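You operate a simulated robot arm through the tools that you are given. There is no shell and no other tool.

You are at the controls of a simulated robot arm. One attempt, no reset.

Task
Stand the teal stamp booklet under the magnifier's silver lens.
Fine: it is in the teal-knob drawer; shut that after, and swing the lens over the booklet once it stands. Leave the white eraser. Set down upright: teal stamp booklet.

It is judged by the outcome, as a careful person would: the job done as asked, and still so three seconds after it is handed in. It fails if anything else is knocked over, pushed out of place, dropped, spilled or broken.

Robot
A 5-joint arm with a two-finger parallel gripper, fixed in place. Base frame: the origin is on the floor under the middle of its stand, x ahead of it, y to its left, z up; the work surface is at about z = 0.77. Units: m, degrees, N and s.
It reaches about 1.134 m from its shoulder. Its first joint turns from -149.0 to 149.0 degrees. Payload 1.57 kg.
The TCP is the grasp point between the finger pads, 0.03 m short of the fingertips. In the tool frame z runs along the fingers and y along their closing line. Largest opening 0.11 m; finger width 0.024, thickness 0.012; the body of the gripper, 0.048 by 0.112 m, starts 0.078 m behind the TCP.
Orientation is that of the tool frame in the base frame, as a unit quaternion [w, x, y, z]. With the fingers straight down and closing along the base's y, the tool's x points along the base's -x, its y along +y and its z along -z.

Tools
- The arm moves only by the tool play_rows. Its argument "series" is a list of rows, each a list of 6 numbers: the shift along the tool's x, y, z in m, then the turn, a rotation vector about the tool's x, y, z in rad. In form: [[dx, dy, dz, wx, wy, wz], ...]. A call has 1 to 20 rows; each row is the pose to reach, as a shift and turn from the pose commanded when the call began, along the tool's axes at that moment. "jaw" is the closure, from 0 (fully open) to 1 (shut), set as the call begins (left out, the last holds). A row lasts 0.2 s, in which the tool goes at most 0.05 m and 8.6 degrees; a call with a longer step from one row to the next is refused whole, and so is a gripper value outside its range. Where a pose cannot be reached the arm comes as near as it can. A force on the tool above 40 N (or 10 N above the force at the start of the call, whichever is more), or a blocked arm, ends the call early, and 0.2 s more pass. The fingers move at their own pace (about 0.153 m/s each) and stop on an object; they squeeze with about 28 N. The grip force told is the motor's: it shows also when the fingers shut on nothing. Time passes only in rows, and 0.2 s behind the last, so rows that repeat a pose let the fingers close. The reply holds the time, the measured pose of the TCP, the force on the tool along the base axes, the opening and the grip force, in the units named above and with some noise, with the torque about the TCP (base axes, N m) and any sound that the robot's microphone picked up.
- Cameras (640 x 400 px; columns grow to the right, rows downward): "scene" is fixed at [0.0406, -0.506, 1.5163]; the picture's right is [0.79, -0.62, 0.00], its down [-0.39, -0.49, -0.78] and it looks along [0.48, 0.61, -0.63] (base axes); focal length 309 px, centre (320, 200). "wrist" rides on the gripper at [0.07, 0.016, -0.141] in the tool frame; the picture's right is [-0.23, 0.97, 0.00], its down [-0.86, -0.20, -0.48] and it looks along [-0.47, -0.11, 0.88] (tool axes); focal length 222 px, centre (320, 200). There is no depth. A picture from a camera that has moved, and an enlarged one, comes with that camera's place and axes in the base frame and with its lens. The place of the scene camera against the robot may be out by one fixed shift of up to 0.018 m in any direction.
- grab_frame(camera): a new picture of that camera. No time passes.
- slide_trunk(by): slides the trunk up (or, below 0, down) by that many m; the arm rides with it, the base frame stays. It gives what a move gives, with no picture.
- inspect(camera, box): a new picture of the part [left, top, right, bottom] of that camera's present view, enlarged. No time passes.
- sign_off(): hands the job in; it is judged then, once.

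Places have to be worked out from the pictures, the camera data and where the tool is seen. Open the gripper and draw the arm clear of the work before you hand the job in, unless the task says otherwise.

The tools are called by a JSON object that holds its "op" and its "data". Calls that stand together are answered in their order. play_rows: Moves the arm, as the interface text tells. Its arguments: {"type":"object","properties":{"series":{"type":"array","items":{"type":"array","items":{"type":"number"}}},"jaw":{"type":"number"}},"required":["series"]} The other tools are called the same way: slide_trunk (by) moves the trunk up or down; grab_frame (camera) takes a picture; inspect (camera, box) takes an enlarged picture of a part of a camera's view; sign_off () hands the job in.

At the start:

```text
time_s: 0.0
position: [0.5786, 0.3339, 1.0768]
tool_rot: [-0.001, 0.001, 1.0, 0.0]
force: [-0.3, 0.4, 0.2]
ft_torque: [-0.02, -0.01, 0.02]
width: 0.1099
finger_force: 0.0
trunk travel left (down, up): [-0.811, 0.159]
```

scene: 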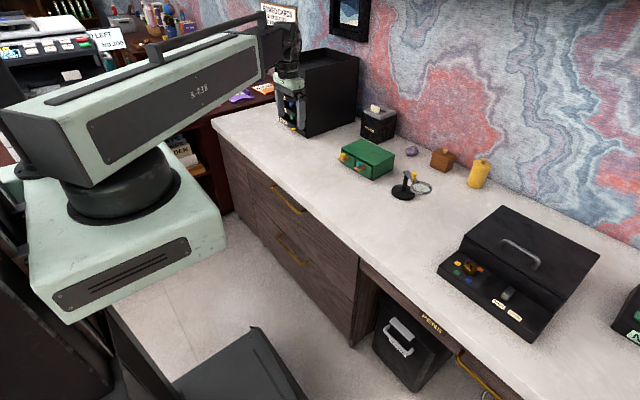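
wrist: 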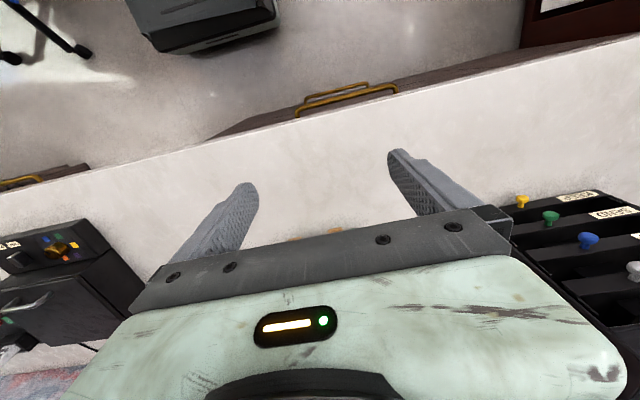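

I'll start by enlarging the scene around the green drawer box and the magnifier to see what is there.

{"op": "inspect", "data": {"camera": "scene", "box": [320, 120, 460, 210]}}

{"op": "inspect", "data": {"camera": "scene", "box": [250, 40, 410, 140]}}

{"op": "inspect", "data": {"camera": "scene", "box": [380, 130, 520, 220]}}

```text
4.44 times, centred on (390, 165) of scene
camera zoom: at [0.0406, -0.506, 1.5163], right [0.79, -0.62, 0.0], down [-0.39, -0.49, -0.78], along [0.48, 0.61, -0.63], focal length 1375 px, centre (9, 356)
```

zoom: 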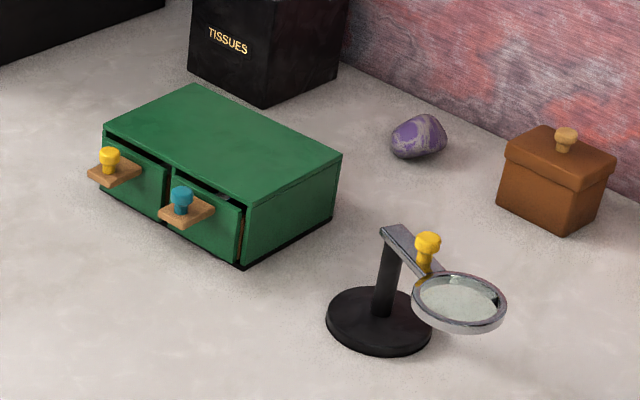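

```text
4.00 times, centred on (330, 90) of scene
camera zoom: at [0.0406, -0.506, 1.5163], right [0.79, -0.62, 0.0], down [-0.39, -0.49, -0.78], along [0.48, 0.61, -0.63], focal length 1238 px, centre (280, 640)
```

zoom: 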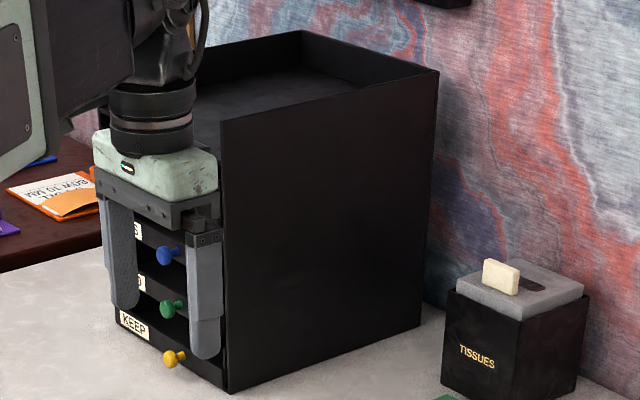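

```text
4.44 times, centred on (450, 175) of scene
camera zoom: at [0.0406, -0.506, 1.5163], right [0.79, -0.62, 0.0], down [-0.39, -0.49, -0.78], along [0.48, 0.61, -0.63], focal length 1375 px, centre (-258, 311)
```

zoom: 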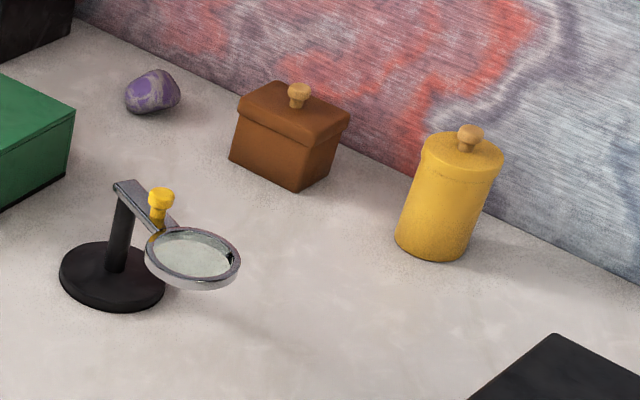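

The green cabinet holding the teal knob has its front face at about x=0.85, y=0.18–0.37, facing the robot. The magnifier base is near (0.88, 0.04). I'll move the arm forward at its present height so the wrist camera sees them closer.

{"op": "play_rows", "data": {"series": [[-0.03, -0.01, 0, 0, 0, 0], [-0.06, -0.02, 0, 0, 0, 0], [-0.09, -0.03, 0, 0, 0, 0], [-0.12, -0.04, 0, 0, 0, 0], [-0.15, -0.05, 0, 0, 0, 0], [-0.18, -0.06, 0, 0, 0, 0]], "jaw": 0}}

```text
time_s: 1.4
position: [0.7599, 0.2748, 1.077]
tool_rot: [0.0, 0.0, 1.0, 0.0]
force: [0.9, 0.0, 0.0]
ft_torque: [0.0, 0.0, -0.01]
width: 0.1099
finger_force: 0.0
trunk travel left (down, up): [-0.811, 0.159]
```

The arm is now at (0.76, 0.275, 1.077). I'll take a wrist picture and a scene picture from here.

{"op": "grab_frame", "data": {"camera": "wrist"}}

{"op": "grab_frame", "data": {"camera": "scene"}}

```text
taken
camera wrist: at [0.6917, 0.2909, 1.2187], right [0.23, 0.97, 0.0], down [0.85, -0.2, 0.48], along [0.47, -0.11, -0.88], focal length 222 px, centre (320, 200)
```

wrist: 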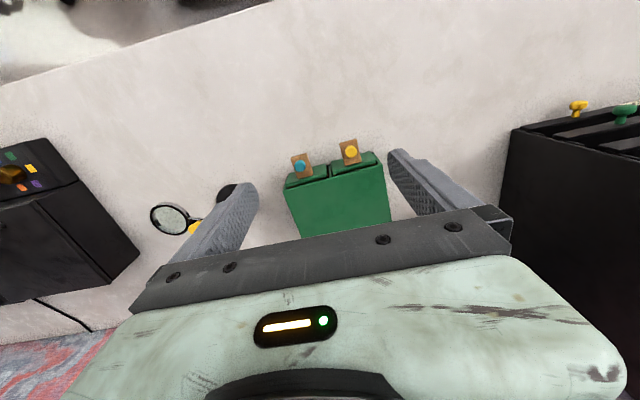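

```text
taken
```

scene: 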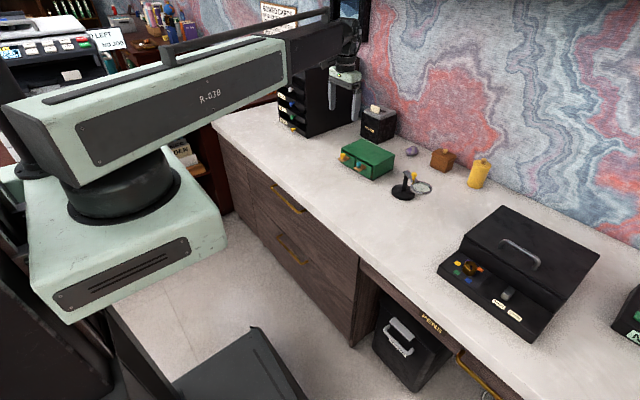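

The wrist camera shows both cabinet knobs between the fingers and the magnifier on the left. I'll enlarge both areas to measure them.

{"op": "inspect", "data": {"camera": "wrist", "box": [260, 125, 420, 225]}}

{"op": "inspect", "data": {"camera": "wrist", "box": [130, 160, 290, 260]}}

```text
4.00 times, centred on (340, 175) of wrist
camera zoom: at [0.6917, 0.2909, 1.2187], right [0.23, 0.97, 0.0], down [0.85, -0.2, 0.48], along [0.47, -0.11, -0.88], focal length 888 px, centre (240, 300)
```

zoom: 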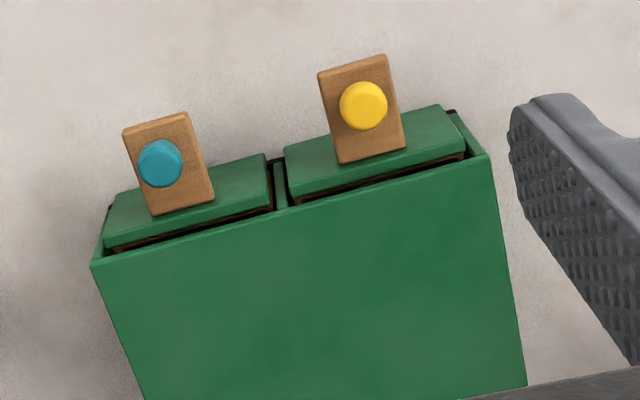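

```text
4.00 times, centred on (210, 210) of wrist
camera zoom: at [0.6917, 0.2909, 1.2187], right [0.23, 0.97, 0.0], down [0.85, -0.2, 0.48], along [0.47, -0.11, -0.88], focal length 888 px, centre (760, 160)
```

zoom: 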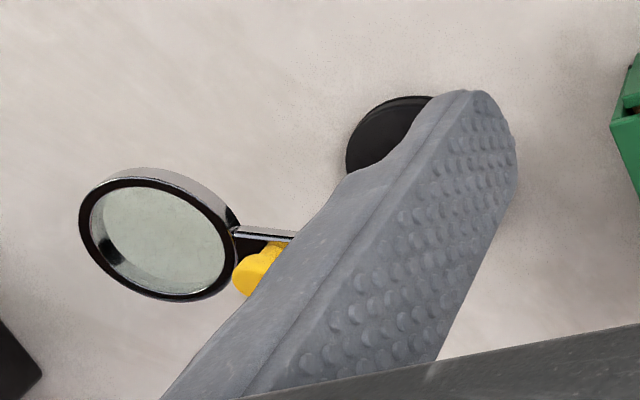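

From the two views, the teal knob head is near (0.812, 0.227), with its top at z≈0.855. The cabinet is yawed about 3°, so it pulls along roughly (-0.998, -0.055). I'll hover above the knob with the jaws partly closed and check the alignment there.

{"op": "play_rows", "data": {"series": [[-0.013, -0.012, 0.032, 0, 0, -0.014], [-0.026, -0.024, 0.064, 0, 0, -0.028], [-0.04, -0.036, 0.096, 0, 0, -0.042], [-0.053, -0.048, 0.127, 0, 0, -0.055], [-0.053, -0.048, 0.127, 0, 0, -0.055]], "jaw": 0.4}}

{"op": "grab_frame", "data": {"camera": "wrist"}}

{"op": "inspect", "data": {"camera": "scene", "box": [320, 100, 448, 180]}}

```text
time_s: 2.6
position: [0.8107, 0.2296, 1.0783]
tool_rot: [-0.001, -0.026, 1.0, 0.0]
force: [-0.4, 0.0, 0.4]
ft_torque: [0.03, -0.01, -0.04]
width: 0.0658
finger_force: 0.1
out of reach, approached as far as the arm can: row 1, 2, 3, 4, 5
trunk travel left (down, up): [-0.811, 0.159]
```

```text
taken
camera wrist: at [0.7414, 0.2402, 1.2189], right [0.17, 0.98, 0.0], down [0.86, -0.15, 0.48], along [0.47, -0.08, -0.88], focal length 222 px, centre (320, 200)
```

wrist: 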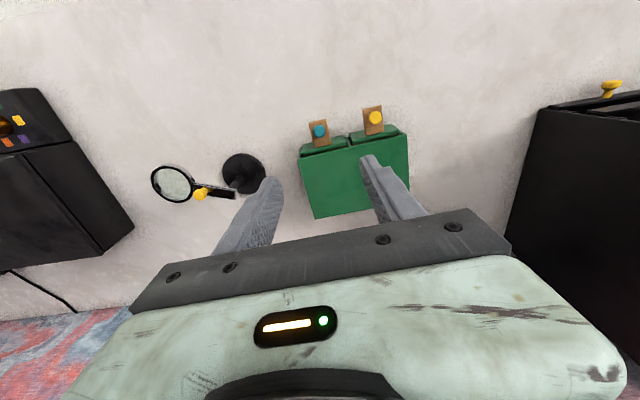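

```text
5.00 times, centred on (384, 140) of scene
camera zoom: at [0.0406, -0.506, 1.5163], right [0.79, -0.62, 0.0], down [-0.39, -0.49, -0.78], along [0.48, 0.61, -0.63], focal length 1547 px, centre (0, 500)
```

zoom: 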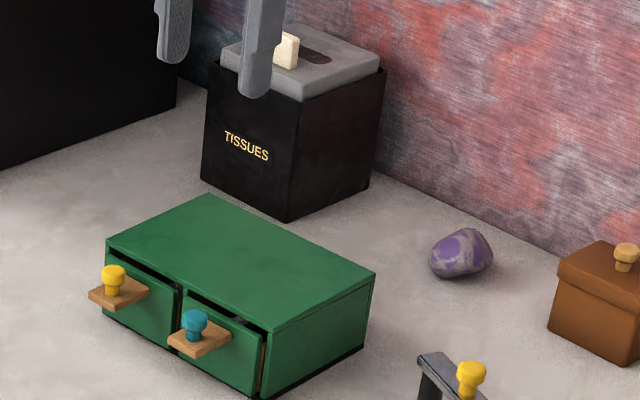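

The arm could not go lower on its own and stayed at z=1.078, so I'll lower the trunk instead. The way below is clear, so I'll slide down 0.10 m.

{"op": "slide_trunk", "data": {"by": -0.1}}

{"op": "grab_frame", "data": {"camera": "scene"}}

{"op": "grab_frame", "data": {"camera": "wrist"}}

```text
time_s: 3.9
position: [0.81, 0.2282, 0.9778]
tool_rot: [0.0, -0.027, 1.0, 0.0]
force: [-0.7, 0.1, 0.0]
ft_torque: [0.0, 0.01, 0.01]
width: 0.0661
finger_force: 0.1
trunk travel left (down, up): [-0.711, 0.259]
```

```text
taken
```

scene: 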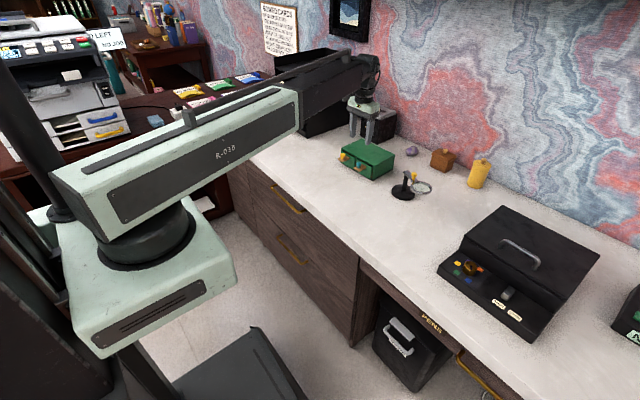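

```text
taken
camera wrist: at [0.7413, 0.2403, 1.1189], right [0.17, 0.98, 0.0], down [0.86, -0.15, 0.48], along [0.47, -0.08, -0.88], focal length 222 px, centre (320, 200)
```

wrist: 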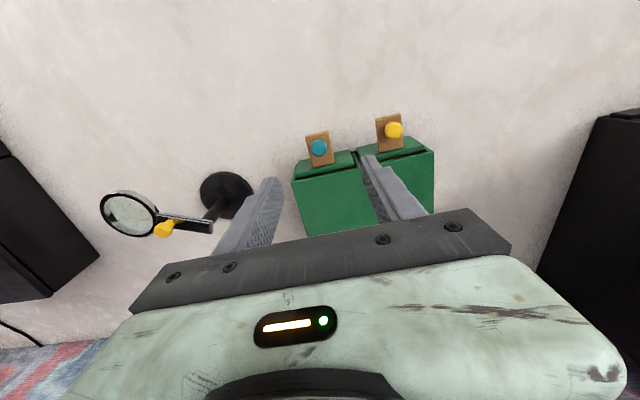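

The trunk slide lowered the tool cleanly to z=0.978. I'll enlarge the knobs and the magnifier in the wrist view to triangulate them.

{"op": "inspect", "data": {"camera": "wrist", "box": [280, 100, 440, 200]}}

{"op": "inspect", "data": {"camera": "wrist", "box": [80, 160, 240, 260]}}

```text
4.00 times, centred on (360, 150) of wrist
camera zoom: at [0.7413, 0.2403, 1.1189], right [0.17, 0.98, 0.0], down [0.86, -0.15, 0.48], along [0.47, -0.08, -0.88], focal length 888 px, centre (160, 400)
```

zoom: 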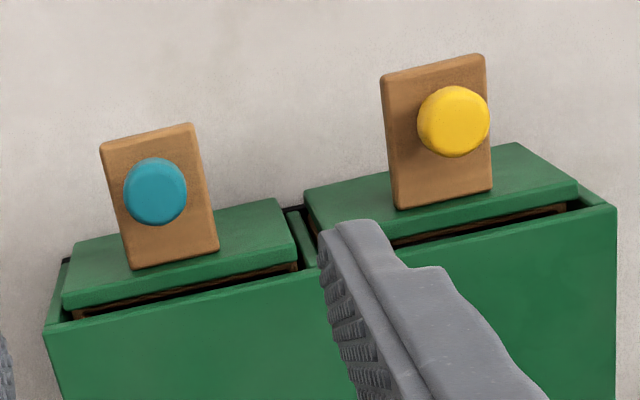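

```text
4.00 times, centred on (160, 210) of wrist
camera zoom: at [0.7413, 0.2403, 1.1189], right [0.17, 0.98, 0.0], down [0.86, -0.15, 0.48], along [0.47, -0.08, -0.88], focal length 888 px, centre (960, 160)
```

zoom: 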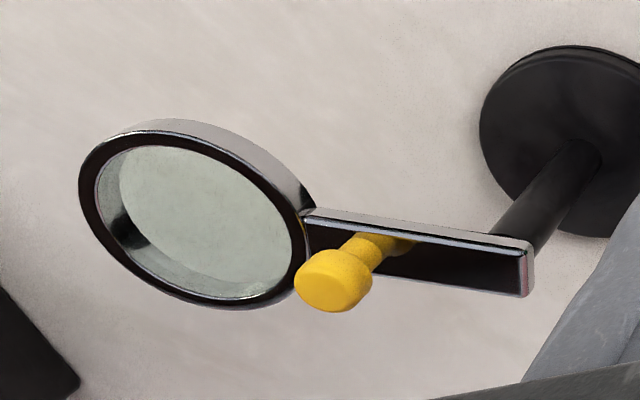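

The teal knob triangulates to about (0.815, 0.225), with its top at z≈0.843 and the tab top at about 0.82. Height seems to come only from the trunk. I'll nudge sideways to centre over the knob, then slide down to just above it.

{"op": "play_rows", "data": {"series": [[-0.003, -0.003, 0, 0, 0, 0], [-0.003, -0.003, 0, 0, 0, 0]], "jaw": 0.45}}

{"op": "slide_trunk", "data": {"by": -0.085}}

{"op": "inspect", "data": {"camera": "wrist", "box": [240, 120, 400, 220]}}

{"op": "inspect", "data": {"camera": "scene", "box": [320, 110, 432, 180]}}

```text
time_s: 4.5
position: [0.8138, 0.2237, 0.9781]
tool_rot: [0.0, -0.027, 1.0, 0.001]
force: [0.1, 0.2, 0.0]
ft_torque: [0.0, 0.0, -0.02]
width: 0.0606
finger_force: 0.0
trunk travel left (down, up): [-0.711, 0.259]
```

```text
time_s: 5.7
position: [0.8138, 0.2249, 0.8924]
tool_rot: [0.0, -0.027, 1.0, 0.0]
force: [0.5, 0.6, 0.4]
ft_torque: [0.0, -0.01, 0.01]
width: 0.0604
finger_force: 0.1
trunk travel left (down, up): [-0.626, 0.344]
```

```text
4.00 times, centred on (320, 170) of wrist
camera zoom: at [0.7445, 0.2371, 1.0339], right [0.17, 0.98, 0.0], down [0.86, -0.15, 0.48], along [0.47, -0.08, -0.88], focal length 888 px, centre (320, 320)
```

zoom: 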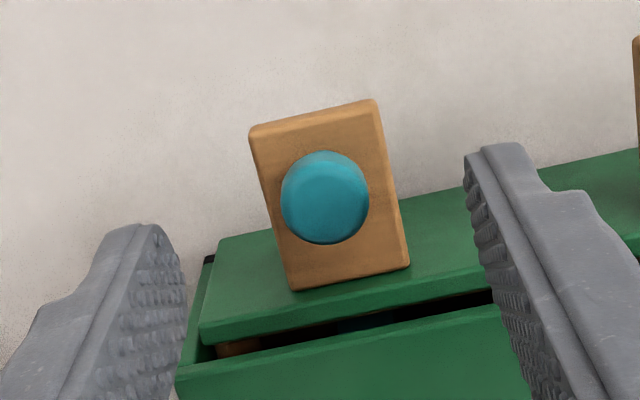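

```text
5.71 times, centred on (376, 145) of scene
camera zoom: at [0.0406, -0.506, 1.5163], right [0.79, -0.62, 0.0], down [-0.39, -0.49, -0.78], along [0.48, 0.61, -0.63], focal length 1768 px, centre (0, 514)
```

zoom: 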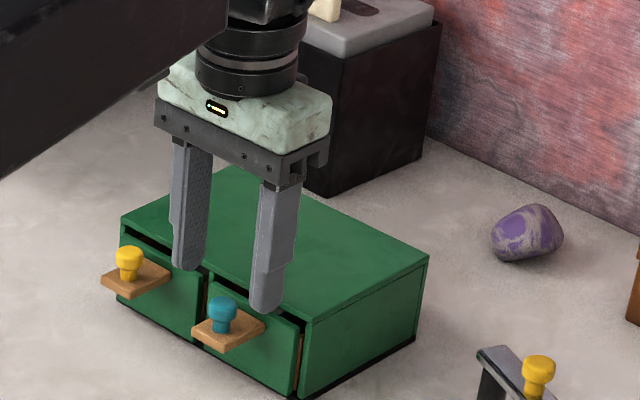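

The knob is centred between the fingers. Its top is at about z=0.851 and the tab top at about 0.826. I'll lower by 0.030 m so the fingertips stay just above the tab, then close on the knob.

{"op": "slide_trunk", "data": {"by": -0.03}}

{"op": "inspect", "data": {"camera": "scene", "box": [330, 130, 410, 180]}}

{"op": "inspect", "data": {"camera": "wrist", "box": [240, 120, 400, 220]}}

```text
time_s: 6.5
position: [0.8131, 0.2248, 0.8631]
tool_rot: [0.0, -0.027, 1.0, 0.001]
force: [0.3, 0.0, -0.3]
ft_torque: [-0.01, -0.01, 0.01]
width: 0.0604
finger_force: 0.0
trunk travel left (down, up): [-0.596, 0.374]
```

```text
8.00 times, centred on (370, 155) of scene
camera zoom: at [0.0406, -0.506, 1.5163], right [0.79, -0.62, 0.0], down [-0.39, -0.49, -0.78], along [0.48, 0.61, -0.63], focal length 2475 px, centre (-80, 560)
```

zoom: 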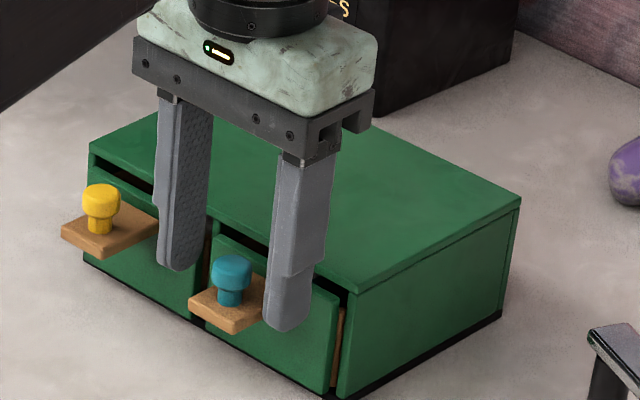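

```text
4.00 times, centred on (320, 170) of wrist
camera zoom: at [0.7445, 0.2371, 1.0039], right [0.17, 0.98, 0.0], down [0.86, -0.15, 0.48], along [0.47, -0.08, -0.88], focal length 888 px, centre (320, 320)
```

zoom: 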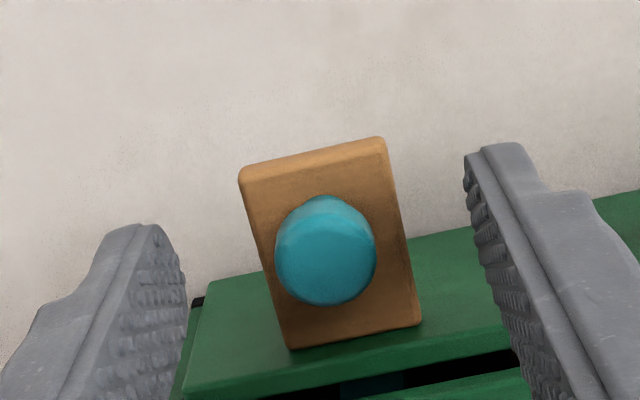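

The fingertips straddle the knob just above the tab. I'll raise 3 mm for margin and close.

{"op": "slide_trunk", "data": {"by": 0.003}}

{"op": "play_rows", "data": {"series": [[0, 0, 0, 0, 0, 0], [0, 0, 0, 0, 0, 0], [0, 0, 0, 0, 0, 0]], "jaw": 1}}

```text
time_s: 7.0
position: [0.814, 0.2247, 0.8662]
tool_rot: [0.0, -0.026, 1.0, 0.001]
force: [-0.3, 0.5, -0.4]
ft_torque: [-0.02, 0.0, -0.02]
width: 0.0604
finger_force: 0.0
trunk travel left (down, up): [-0.599, 0.371]
```

```text
time_s: 7.8
position: [0.8146, 0.225, 0.8664]
tool_rot: [-0.001, -0.027, 1.0, 0.0]
force: [-0.8, 6.0, 0.5]
ft_torque: [-0.05, -0.03, 0.01]
width: 0.0194
finger_force: 28.3
trunk travel left (down, up): [-0.599, 0.371]
```

The jaws are gripping the knob at 19.4 mm. I'll pull the drawer out slowly by 0.06 m along its axis while watching the force.

{"op": "play_rows", "data": {"series": [[0.006, 0.0015, 0, 0, 0, 0], [0.015, 0.0015, 0, 0, 0, 0], [0.025, 0.0015, 0, 0, 0, 0], [0.035, 0.0015, 0, 0, 0, 0], [0.045, 0.0015, 0, 0, 0, 0], [0.055, 0.0015, 0, 0, 0, 0], [0.06, 0.0015, 0, 0, 0, 0]]}}

{"op": "inspect", "data": {"camera": "scene", "box": [320, 120, 416, 180]}}

{"op": "grab_frame", "data": {"camera": "wrist"}}

```text
time_s: 9.4
position: [0.7538, 0.2237, 0.8654]
tool_rot: [0.0, -0.027, 1.0, 0.0]
force: [0.1, -3.5, -0.2]
ft_torque: [-0.3, -0.28, 0.01]
width: 0.0193
finger_force: 27.3
trunk travel left (down, up): [-0.599, 0.371]
```

```text
6.67 times, centred on (368, 150) of scene
camera zoom: at [0.0406, -0.506, 1.5163], right [0.79, -0.62, 0.0], down [-0.39, -0.49, -0.78], along [0.48, 0.61, -0.63], focal length 2063 px, centre (0, 533)
```

zoom: 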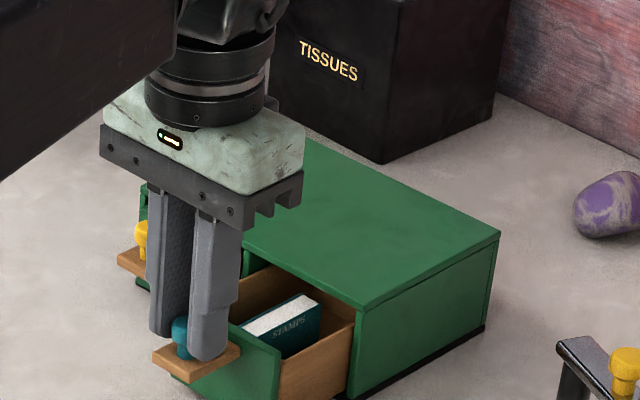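

```text
taken
camera wrist: at [0.6846, 0.2349, 1.0069], right [0.17, 0.98, 0.0], down [0.86, -0.15, 0.48], along [0.47, -0.08, -0.88], focal length 222 px, centre (320, 200)
```

wrist: 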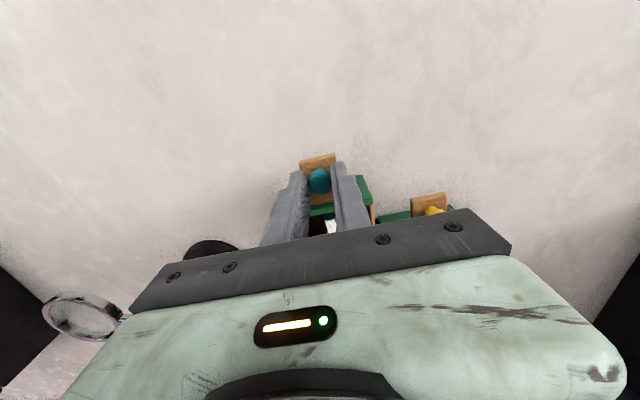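

The drawer came out 0.06 m, and a teal "STAMPS" booklet is visible standing on edge inside it. I'll pull another 0.03 m carefully to expose all of it.

{"op": "play_rows", "data": {"series": [[0.007, -0.0005, 0, 0, 0, 0], [0.014, -0.0005, 0, 0, 0, 0], [0.021, -0.0005, 0, 0, 0, 0], [0.028, -0.0005, 0, 0, 0, 0], [0.028, -0.0005, 0, 0, 0, 0]]}}

{"op": "inspect", "data": {"camera": "scene", "box": [320, 120, 416, 180]}}

```text
time_s: 10.6
position: [0.728, 0.2224, 0.8654]
tool_rot: [0.002, -0.027, 1.0, 0.0]
force: [15.3, -0.8, 5.5]
ft_torque: [-0.19, -1.1, -0.03]
width: 0.0195
finger_force: 28.3
trunk travel left (down, up): [-0.599, 0.371]
```

```text
6.67 times, centred on (368, 150) of scene
camera zoom: at [0.0406, -0.506, 1.5163], right [0.79, -0.62, 0.0], down [-0.39, -0.49, -0.78], along [0.48, 0.61, -0.63], focal length 2063 px, centre (0, 533)
```

zoom: 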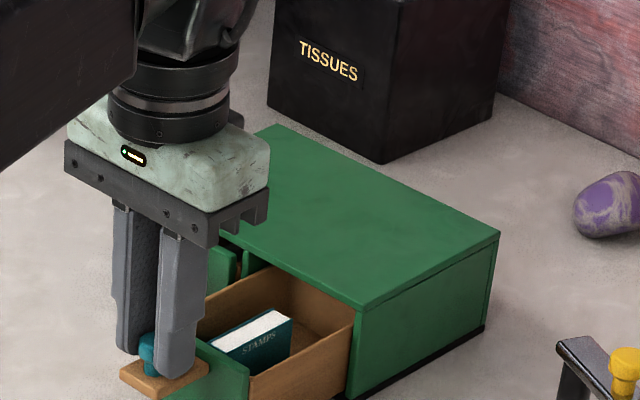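

The 15 N force shows the drawer has reached its stop, about 0.085 m out. I'll ease back 3 mm to relieve the tension, open the fingers, then rise clear.

{"op": "play_rows", "data": {"series": [[-0.003, 0, 0, 0, 0, 0], [-0.003, 0, 0, 0, 0, 0]]}}

{"op": "play_rows", "data": {"series": [[0, 0, 0, 0, 0, 0], [0, 0, 0, 0, 0, 0]], "jaw": 0.55}}

{"op": "slide_trunk", "data": {"by": 0.1}}

{"op": "inspect", "data": {"camera": "scene", "box": [330, 140, 394, 180]}}

{"op": "grab_frame", "data": {"camera": "wrist"}}

```text
time_s: 11.2
position: [0.7276, 0.2214, 0.8657]
tool_rot: [-0.001, -0.028, 1.0, 0.0]
force: [1.2, -3.4, 1.0]
ft_torque: [0.09, 0.02, 0.01]
width: 0.0192
finger_force: 27.9
trunk travel left (down, up): [-0.599, 0.371]
```

```text
time_s: 11.8
position: [0.7283, 0.2216, 0.8665]
tool_rot: [0.001, -0.027, 1.0, 0.0]
force: [0.0, -0.3, -0.4]
ft_torque: [-0.03, 0.04, 0.02]
width: 0.0494
finger_force: 0.0
trunk travel left (down, up): [-0.599, 0.371]
```

```text
time_s: 13.1
position: [0.7281, 0.2219, 0.9655]
tool_rot: [0.001, -0.027, 1.0, 0.0]
force: [0.9, -1.3, -0.9]
ft_torque: [-0.01, -0.01, -0.03]
width: 0.0496
finger_force: 0.0
trunk travel left (down, up): [-0.699, 0.271]
```

```text
10.00 times, centred on (362, 160) of scene
camera zoom: at [0.0406, -0.506, 1.5163], right [0.79, -0.62, 0.0], down [-0.39, -0.49, -0.78], along [0.48, 0.61, -0.63], focal length 3094 px, centre (-100, 600)
```

zoom: 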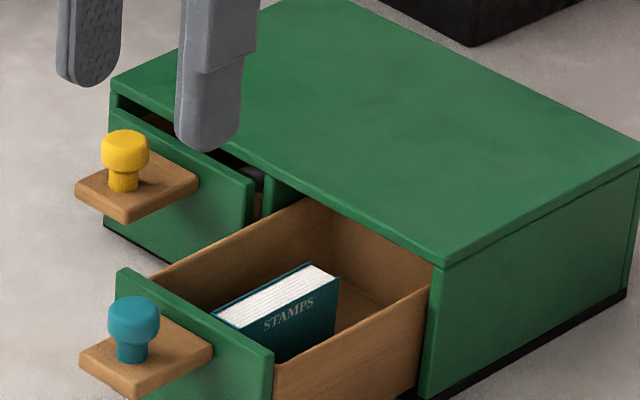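

```text
taken
camera wrist: at [0.6592, 0.2344, 1.1068], right [0.17, 0.98, 0.0], down [0.86, -0.15, 0.48], along [0.47, -0.08, -0.88], focal length 222 px, centre (320, 200)
```

wrist: 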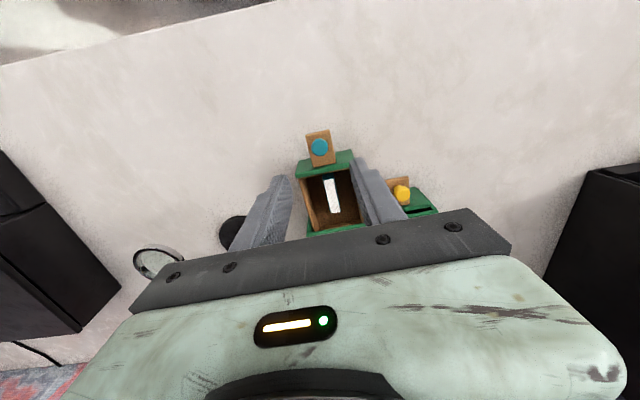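

The drawer is open. The booklet stands on edge inside with its long side along x and the text upright. I'll enlarge the wrist view to measure it.

{"op": "inspect", "data": {"camera": "wrist", "box": [280, 150, 376, 210]}}

{"op": "inspect", "data": {"camera": "wrist", "box": [120, 180, 248, 260]}}

```text
6.67 times, centred on (328, 180) of wrist
camera zoom: at [0.6592, 0.2344, 1.1068], right [0.17, 0.98, 0.0], down [0.86, -0.15, 0.48], along [0.47, -0.08, -0.88], focal length 1481 px, centre (267, 333)
```

zoom: 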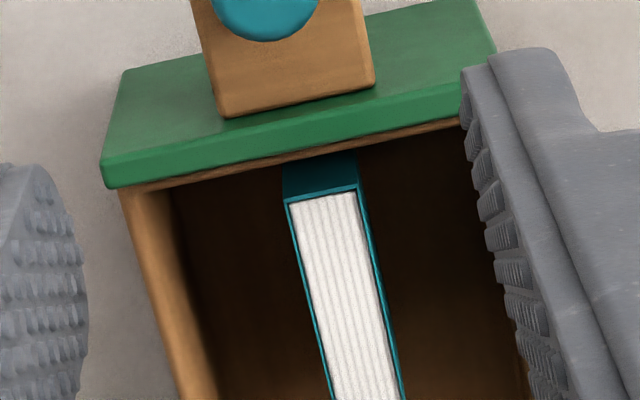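

```text
5.00 times, centred on (184, 220) of wrist
camera zoom: at [0.6592, 0.2344, 1.1068], right [0.17, 0.98, 0.0], down [0.86, -0.15, 0.48], along [0.47, -0.08, -0.88], focal length 1111 px, centre (1000, 100)
```

zoom: 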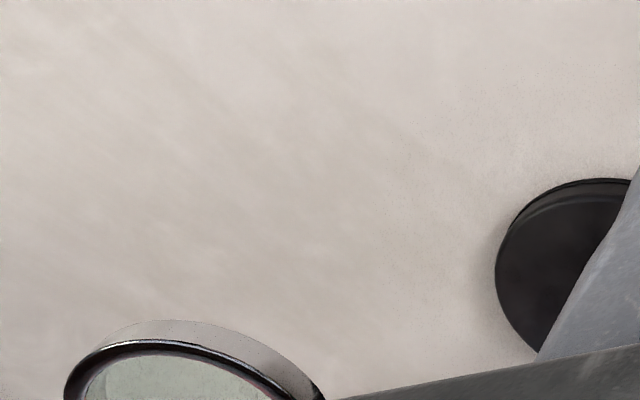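

The booklet is about 57 mm long along x, 15 mm thick along y and 40 mm tall. It is centred near (0.810, 0.225) with its top at z≈0.82. I'll move over it with the jaws set to about 36 mm and check the alignment.

{"op": "play_rows", "data": {"series": [[-0.03, -0.0003, 0, 0, 0, 0], [-0.06, -0.0006, 0, 0, 0, 0], [-0.082, -0.0008, 0, 0, 0, 0], [-0.082, -0.0008, 0, 0, 0, 0]], "jaw": 0.67}}

{"op": "grab_frame", "data": {"camera": "wrist"}}

{"op": "inspect", "data": {"camera": "wrist", "box": [256, 110, 384, 190]}}

```text
time_s: 14.1
position: [0.8103, 0.2259, 0.9661]
tool_rot: [-0.001, -0.027, 1.0, 0.001]
force: [0.8, -0.4, -0.1]
ft_torque: [0.01, 0.02, 0.02]
width: 0.0362
finger_force: 0.0
trunk travel left (down, up): [-0.699, 0.271]
```

```text
taken
camera wrist: at [0.7411, 0.2384, 1.1068], right [0.17, 0.98, 0.0], down [0.86, -0.15, 0.48], along [0.47, -0.08, -0.88], focal length 222 px, centre (320, 200)
```

wrist: 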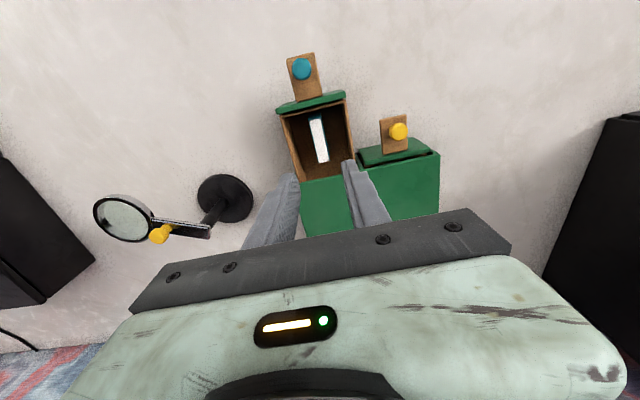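

```text
5.00 times, centred on (320, 150) of wrist
camera zoom: at [0.7411, 0.2384, 1.1068], right [0.17, 0.98, 0.0], down [0.86, -0.15, 0.48], along [0.47, -0.08, -0.88], focal length 1111 px, centre (320, 450)
```

zoom: 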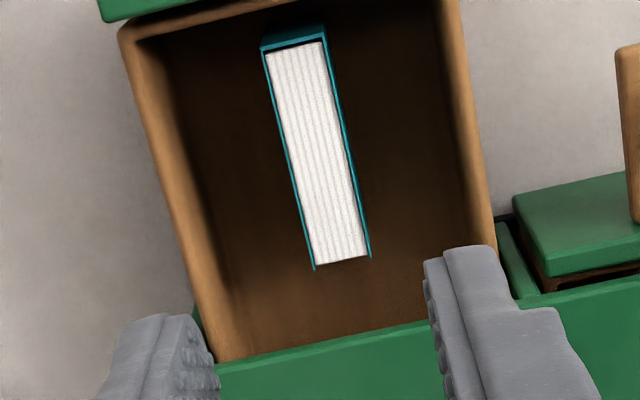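

The booklet's top is at z≈0.819 and its centre at (0.811, 0.2255), so the gripper is aligned to within about 1 mm. I'll slide down 0.143 m so the fingertips straddle it inside the drawer at z≈0.793.

{"op": "slide_trunk", "data": {"by": -0.11}}

{"op": "inspect", "data": {"camera": "wrist", "box": [240, 110, 400, 210]}}

{"op": "inspect", "data": {"camera": "scene", "box": [330, 130, 410, 180]}}

```text
time_s: 15.6
position: [0.81, 0.2251, 0.8553]
tool_rot: [0.0, -0.027, 1.0, 0.0]
force: [-0.9, 0.4, -0.1]
ft_torque: [-0.02, 0.0, -0.02]
width: 0.0362
finger_force: 0.2
trunk travel left (down, up): [-0.589, 0.381]
```

```text
4.00 times, centred on (320, 160) of wrist
camera zoom: at [0.7409, 0.2384, 0.9969], right [0.17, 0.98, 0.0], down [0.86, -0.15, 0.48], along [0.47, -0.08, -0.88], focal length 888 px, centre (320, 360)
```

zoom: 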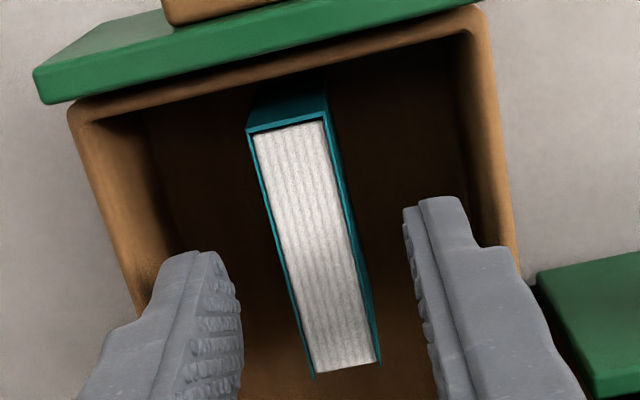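

```text
8.00 times, centred on (370, 155) of scene
camera zoom: at [0.0406, -0.506, 1.5163], right [0.79, -0.62, 0.0], down [-0.39, -0.49, -0.78], along [0.48, 0.61, -0.63], focal length 2475 px, centre (-80, 560)
```

zoom: 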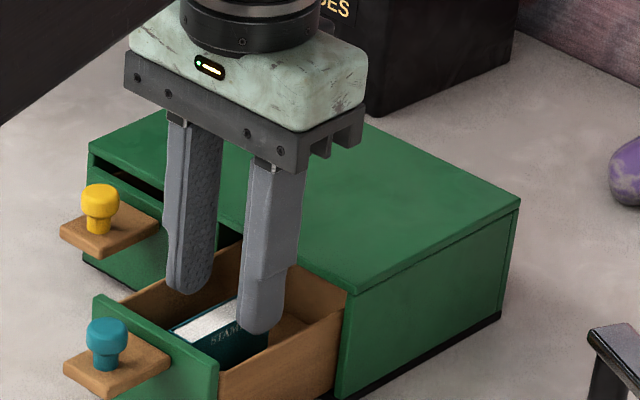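

The fingers straddle the booklet symmetrically. I'll lower another 0.033 m and close gently on it.

{"op": "slide_trunk", "data": {"by": -0.033}}

{"op": "play_rows", "data": {"series": [[0, 0, 0, 0, 0, 0], [0, 0, 0, 0, 0, 0], [0, 0, 0, 0, 0, 0]], "jaw": 1}}

{"op": "inspect", "data": {"camera": "scene", "box": [330, 130, 410, 180]}}

```text
time_s: 16.3
position: [0.8099, 0.2266, 0.822]
tool_rot: [0.0, -0.027, 1.0, -0.001]
force: [0.5, -0.1, -1.1]
ft_torque: [-0.01, -0.02, 0.03]
width: 0.0363
finger_force: 0.0
trunk travel left (down, up): [-0.556, 0.414]
```

```text
time_s: 17.1
position: [0.8092, 0.2266, 0.8231]
tool_rot: [0.0, -0.027, 1.0, -0.001]
force: [-0.2, 0.3, -0.1]
ft_torque: [-0.01, 0.01, -0.01]
width: 0.0148
finger_force: 27.9
trunk travel left (down, up): [-0.556, 0.414]
```

```text
8.00 times, centred on (370, 155) of scene
camera zoom: at [0.0406, -0.506, 1.5163], right [0.79, -0.62, 0.0], down [-0.39, -0.49, -0.78], along [0.48, 0.61, -0.63], focal length 2475 px, centre (-80, 560)
```

zoom: 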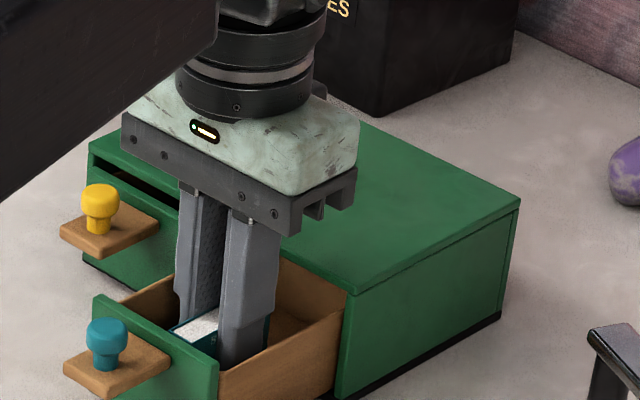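

The booklet is gripped at 14.8 mm. I'll lift straight up 0.14 m and check that it came along.

{"op": "slide_trunk", "data": {"by": 0.14}}

{"op": "grab_frame", "data": {"camera": "scene"}}

{"op": "inspect", "data": {"camera": "scene", "box": [320, 100, 448, 180]}}

{"op": "grab_frame", "data": {"camera": "wrist"}}

```text
time_s: 18.8
position: [0.8104, 0.2264, 0.9626]
tool_rot: [0.001, -0.027, 1.0, 0.001]
force: [0.6, 0.2, -0.1]
ft_torque: [0.04, 0.02, -0.02]
width: 0.0147
finger_force: 28.0
trunk travel left (down, up): [-0.696, 0.274]
```

```text
taken
```

scene: 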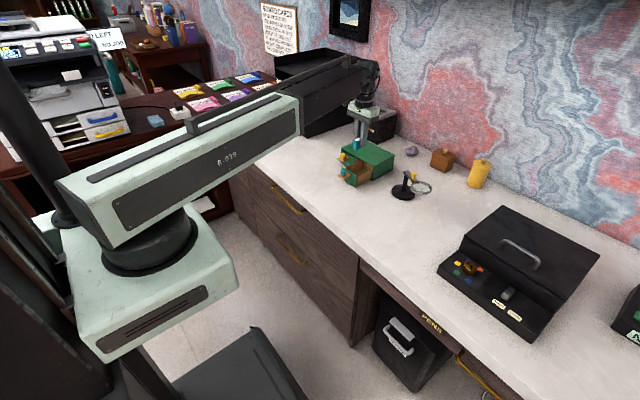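

```text
5.00 times, centred on (384, 140) of scene
camera zoom: at [0.0406, -0.506, 1.5163], right [0.79, -0.62, 0.0], down [-0.39, -0.49, -0.78], along [0.48, 0.61, -0.63], focal length 1547 px, centre (0, 500)
```

zoom: 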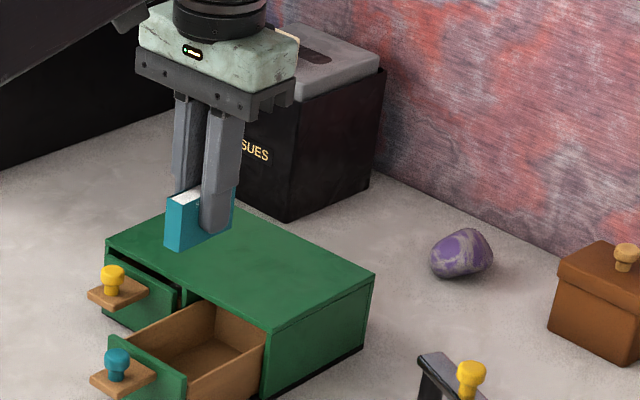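

```text
taken
camera wrist: at [0.741, 0.2384, 1.1038], right [0.17, 0.98, 0.0], down [0.86, -0.15, 0.48], along [0.47, -0.08, -0.88], focal length 222 px, centre (320, 200)
```

wrist: 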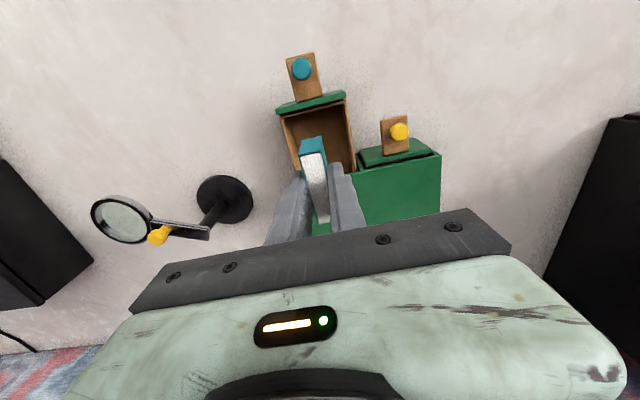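

The booklet is held upright by the gripper. I'll measure its height in the scene view, and measure the magnifier again, before placing.

{"op": "inspect", "data": {"camera": "scene", "box": [336, 120, 384, 150]}}

{"op": "inspect", "data": {"camera": "scene", "box": [380, 150, 460, 200]}}

{"op": "inspect", "data": {"camera": "wrist", "box": [80, 160, 272, 280]}}

```text
13.33 times, centred on (360, 135) of scene
camera zoom: at [0.0406, -0.506, 1.5163], right [0.79, -0.62, 0.0], down [-0.39, -0.49, -0.78], along [0.48, 0.61, -0.63], focal length 4125 px, centre (-213, 1067)
```

zoom: 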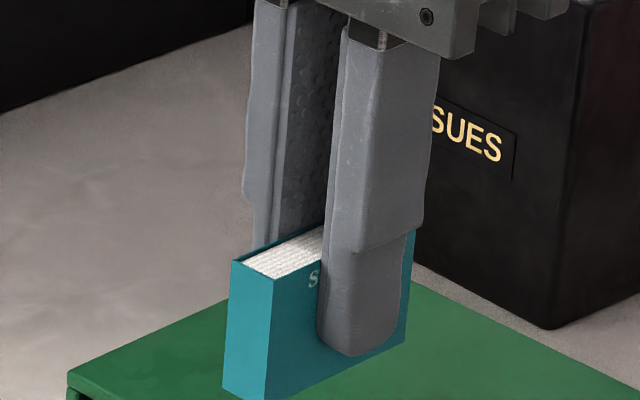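

```text
8.00 times, centred on (420, 175) of scene
camera zoom: at [0.0406, -0.506, 1.5163], right [0.79, -0.62, 0.0], down [-0.39, -0.49, -0.78], along [0.48, 0.61, -0.63], focal length 2475 px, centre (-480, 400)
```

zoom: 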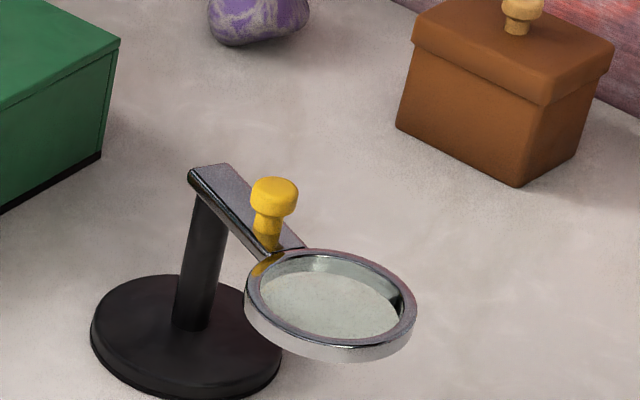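

```text
3.33 times, centred on (176, 220) of wrist
camera zoom: at [0.741, 0.2384, 1.1038], right [0.17, 0.98, 0.0], down [0.86, -0.15, 0.48], along [0.47, -0.08, -0.88], focal length 740 px, centre (800, 133)
```

zoom: 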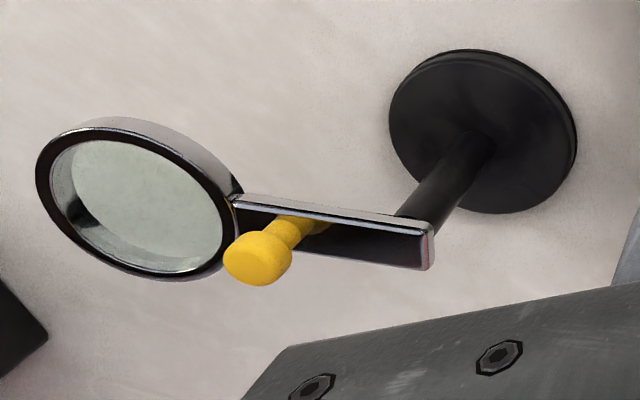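

The booklet is about 40 mm tall, so its bottom is roughly 0.0435 m below the TCP. Magnifier readings:

- **Pivot:** (0.888, 0.050)
- **Lens centre:** (0.854, -0.041), 0.097 m from the pivot, top at z≈0.868
- **Knob:** (0.873, 0.012), top at about 0.892

I'll stand the booklet further round the swing circle, toward the robot, at about (0.794, 0.025). First I'll carry it there at height.

{"op": "play_rows", "data": {"series": [[0.0045, -0.0334, 0, 0, 0, 0], [0.009, -0.0667, 0, 0, 0, 0], [0.0135, -0.1, 0, 0, 0, 0], [0.018, -0.1334, 0, 0, 0, 0], [0.0225, -0.1668, 0, 0, 0, 0], [0.0269, -0.2002, 0, 0, 0, 0], [0.0269, -0.2002, 0, 0, 0, 0]]}}

{"op": "grab_frame", "data": {"camera": "wrist"}}

{"op": "inspect", "data": {"camera": "scene", "box": [340, 110, 468, 210]}}

```text
time_s: 20.4
position: [0.7946, 0.0253, 0.963]
tool_rot: [-0.001, -0.027, 1.0, 0.001]
force: [-0.4, 0.1, 0.0]
ft_torque: [0.01, 0.02, -0.01]
width: 0.0147
finger_force: 28.4
trunk travel left (down, up): [-0.696, 0.274]
```

```text
taken
camera wrist: at [0.7251, 0.0375, 1.1039], right [0.17, 0.98, 0.0], down [0.86, -0.15, 0.48], along [0.47, -0.08, -0.88], focal length 222 px, centre (320, 200)
```

wrist: 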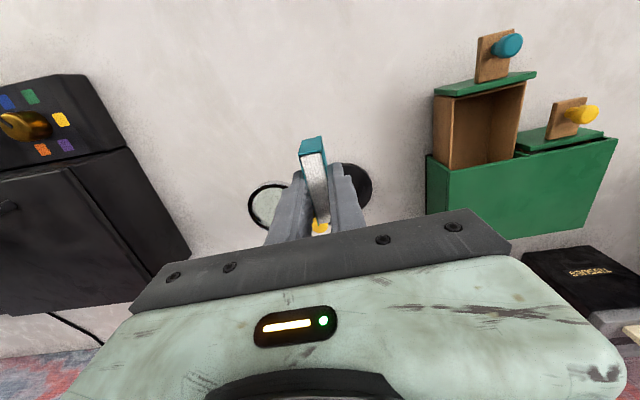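

```text
4.00 times, centred on (404, 160) of scene
camera zoom: at [0.0406, -0.506, 1.5163], right [0.79, -0.62, 0.0], down [-0.39, -0.49, -0.78], along [0.48, 0.61, -0.63], focal length 1238 px, centre (-16, 360)
```

zoom: 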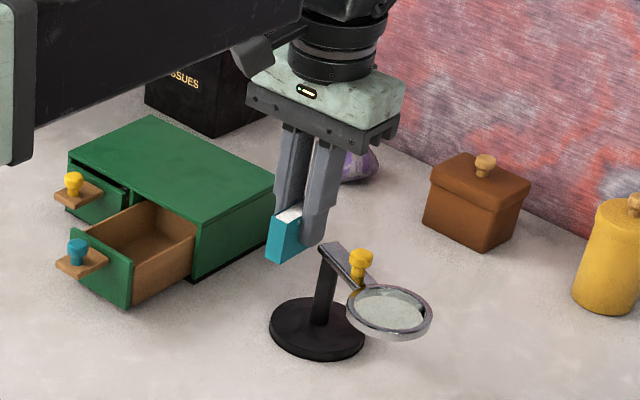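

The booklet hangs above the chosen spot. I'll enlarge the wrist view once more to confirm the gap between this spot and the lens and base.

{"op": "inspect", "data": {"camera": "wrist", "box": [240, 130, 400, 240]}}

```text
3.64 times, centred on (320, 185) of wrist
camera zoom: at [0.7251, 0.0375, 1.1039], right [0.17, 0.98, 0.0], down [0.86, -0.15, 0.48], along [0.47, -0.08, -0.88], focal length 808 px, centre (320, 254)
```

zoom: 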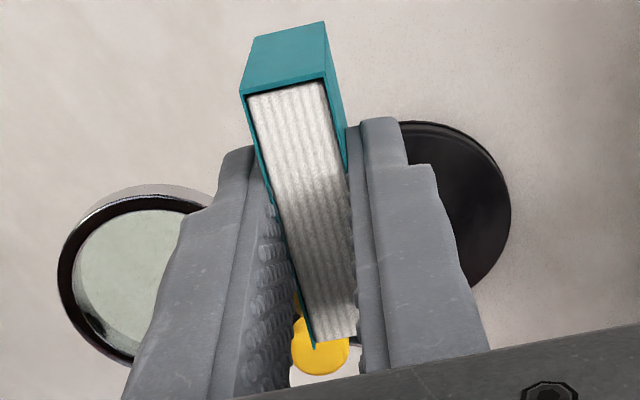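

The second view confirms it: lens centre near (0.853, -0.039) and knob at (0.873, 0.011). The spot is clear of the lens and the base disc. I'll lower most of the way.

{"op": "slide_trunk", "data": {"by": -0.135}}

{"op": "inspect", "data": {"camera": "scene", "box": [376, 140, 456, 200]}}

{"op": "grab_frame", "data": {"camera": "wrist"}}

```text
time_s: 22.0
position: [0.7934, 0.0257, 0.8281]
tool_rot: [0.001, -0.027, 1.0, 0.0]
force: [0.1, -0.6, -0.6]
ft_torque: [0.01, 0.01, 0.0]
width: 0.0144
finger_force: 27.9
trunk travel left (down, up): [-0.561, 0.409]
```

```text
6.67 times, centred on (416, 170) of scene
camera zoom: at [0.0406, -0.506, 1.5163], right [0.79, -0.62, 0.0], down [-0.39, -0.49, -0.78], along [0.48, 0.61, -0.63], focal length 2063 px, centre (-320, 400)
```

zoom: 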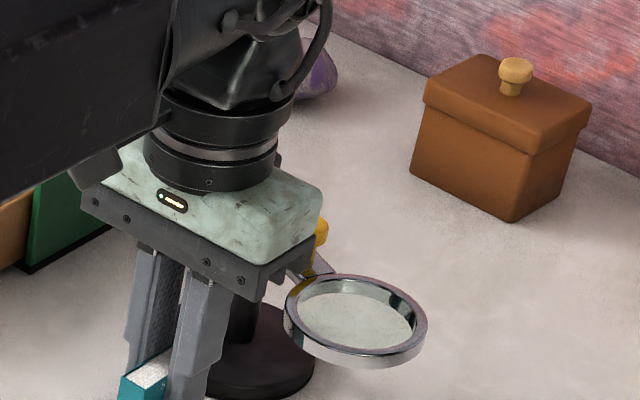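

```text
taken
camera wrist: at [0.7251, 0.038, 0.9689], right [0.17, 0.98, 0.0], down [0.86, -0.15, 0.48], along [0.47, -0.08, -0.88], focal length 222 px, centre (320, 200)
```

wrist: 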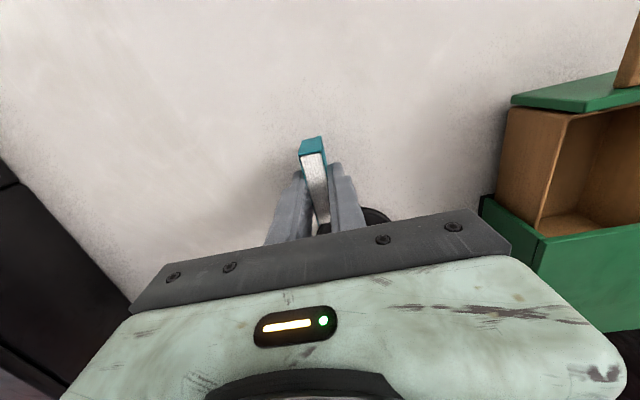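

The TCP is at z=0.828 and I expect contact around 0.8135. I'll step down in small slides and watch the vertical force.

{"op": "slide_trunk", "data": {"by": -0.009}}

{"op": "inspect", "data": {"camera": "scene", "box": [370, 170, 434, 210]}}

```text
time_s: 22.6
position: [0.7938, 0.0256, 0.8193]
tool_rot: [0.0, -0.028, 1.0, 0.001]
force: [0.2, 0.4, 0.0]
ft_torque: [-0.01, 0.01, 0.01]
width: 0.0148
finger_force: 28.0
trunk travel left (down, up): [-0.552, 0.418]
```

```text
10.00 times, centred on (402, 190) of scene
camera zoom: at [0.0406, -0.506, 1.5163], right [0.79, -0.62, 0.0], down [-0.39, -0.49, -0.78], along [0.48, 0.61, -0.63], focal length 3094 px, centre (-500, 300)
```

zoom: 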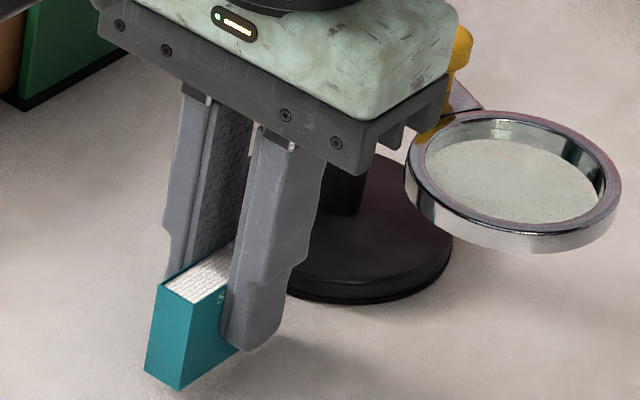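

There is no contact yet. I'll go down in 3 mm steps.

{"op": "slide_trunk", "data": {"by": -0.003}}

```text
time_s: 23.1
position: [0.7959, 0.0257, 0.8159]
tool_rot: [0.0, -0.027, 1.0, 0.0]
force: [1.0, -0.3, -0.4]
ft_torque: [0.02, -0.04, 0.0]
width: 0.015
finger_force: 28.0
trunk travel left (down, up): [-0.549, 0.421]
```

The vertical force is still flat, so I'll go down another 2 mm.

{"op": "slide_trunk", "data": {"by": -0.002}}

```text
time_s: 23.7
position: [0.7936, 0.0261, 0.8142]
tool_rot: [0.0, -0.027, 1.0, 0.001]
force: [-0.6, 0.0, 0.5]
ft_torque: [-0.02, -0.02, 0.02]
width: 0.0149
finger_force: 28.2
trunk travel left (down, up): [-0.547, 0.423]
```

Still no clear contact force at z=0.814. I'll take another 1.5 mm step.

{"op": "slide_trunk", "data": {"by": -0.0015}}

{"op": "inspect", "data": {"camera": "scene", "box": [370, 180, 418, 210]}}

```text
time_s: 24.2
position: [0.7953, 0.026, 0.8128]
tool_rot: [-0.001, -0.027, 1.0, 0.0]
force: [-0.1, 0.4, 0.1]
ft_torque: [-0.02, -0.01, 0.0]
width: 0.0146
finger_force: 28.3
trunk travel left (down, up): [-0.546, 0.424]
```

```text
13.33 times, centred on (394, 195) of scene
camera zoom: at [0.0406, -0.506, 1.5163], right [0.79, -0.62, 0.0], down [-0.39, -0.49, -0.78], along [0.48, 0.61, -0.63], focal length 4125 px, centre (-667, 267)
```

zoom: 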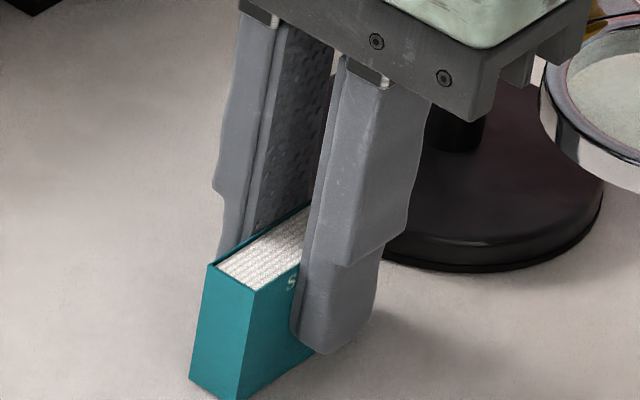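

The booklet is nearly touching the table. I'll continue in 1.5 mm steps.

{"op": "slide_trunk", "data": {"by": -0.0015}}

```text
time_s: 24.7
position: [0.7942, 0.0267, 0.8105]
tool_rot: [0.0, -0.027, 1.0, 0.0]
force: [-0.1, -0.2, -0.5]
ft_torque: [0.0, -0.05, -0.04]
width: 0.0146
finger_force: 27.9
trunk travel left (down, up): [-0.544, 0.426]
```

There is still no force reaction, so I'll take another 1.5 mm step.

{"op": "slide_trunk", "data": {"by": -0.0015}}

{"op": "inspect", "data": {"camera": "scene", "box": [376, 190, 408, 210]}}

```text
time_s: 25.2
position: [0.794, 0.0241, 0.8108]
tool_rot: [0.001, -0.027, 1.0, 0.0]
force: [5.9, 1.5, 19.2]
ft_torque: [-0.03, -0.03, -0.02]
width: 0.0146
finger_force: 28.1
trunk travel left (down, up): [-0.543, 0.427]
```

```text
16.00 times, centred on (392, 200) of scene
camera zoom: at [0.0406, -0.506, 1.5163], right [0.79, -0.62, 0.0], down [-0.39, -0.49, -0.78], along [0.48, 0.61, -0.63], focal length 4950 px, centre (-832, 200)
```

zoom: 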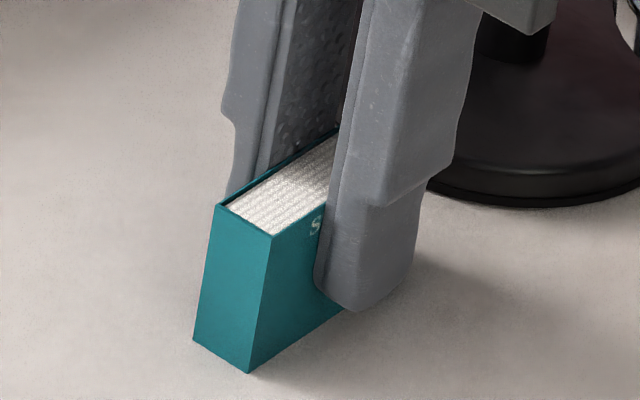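

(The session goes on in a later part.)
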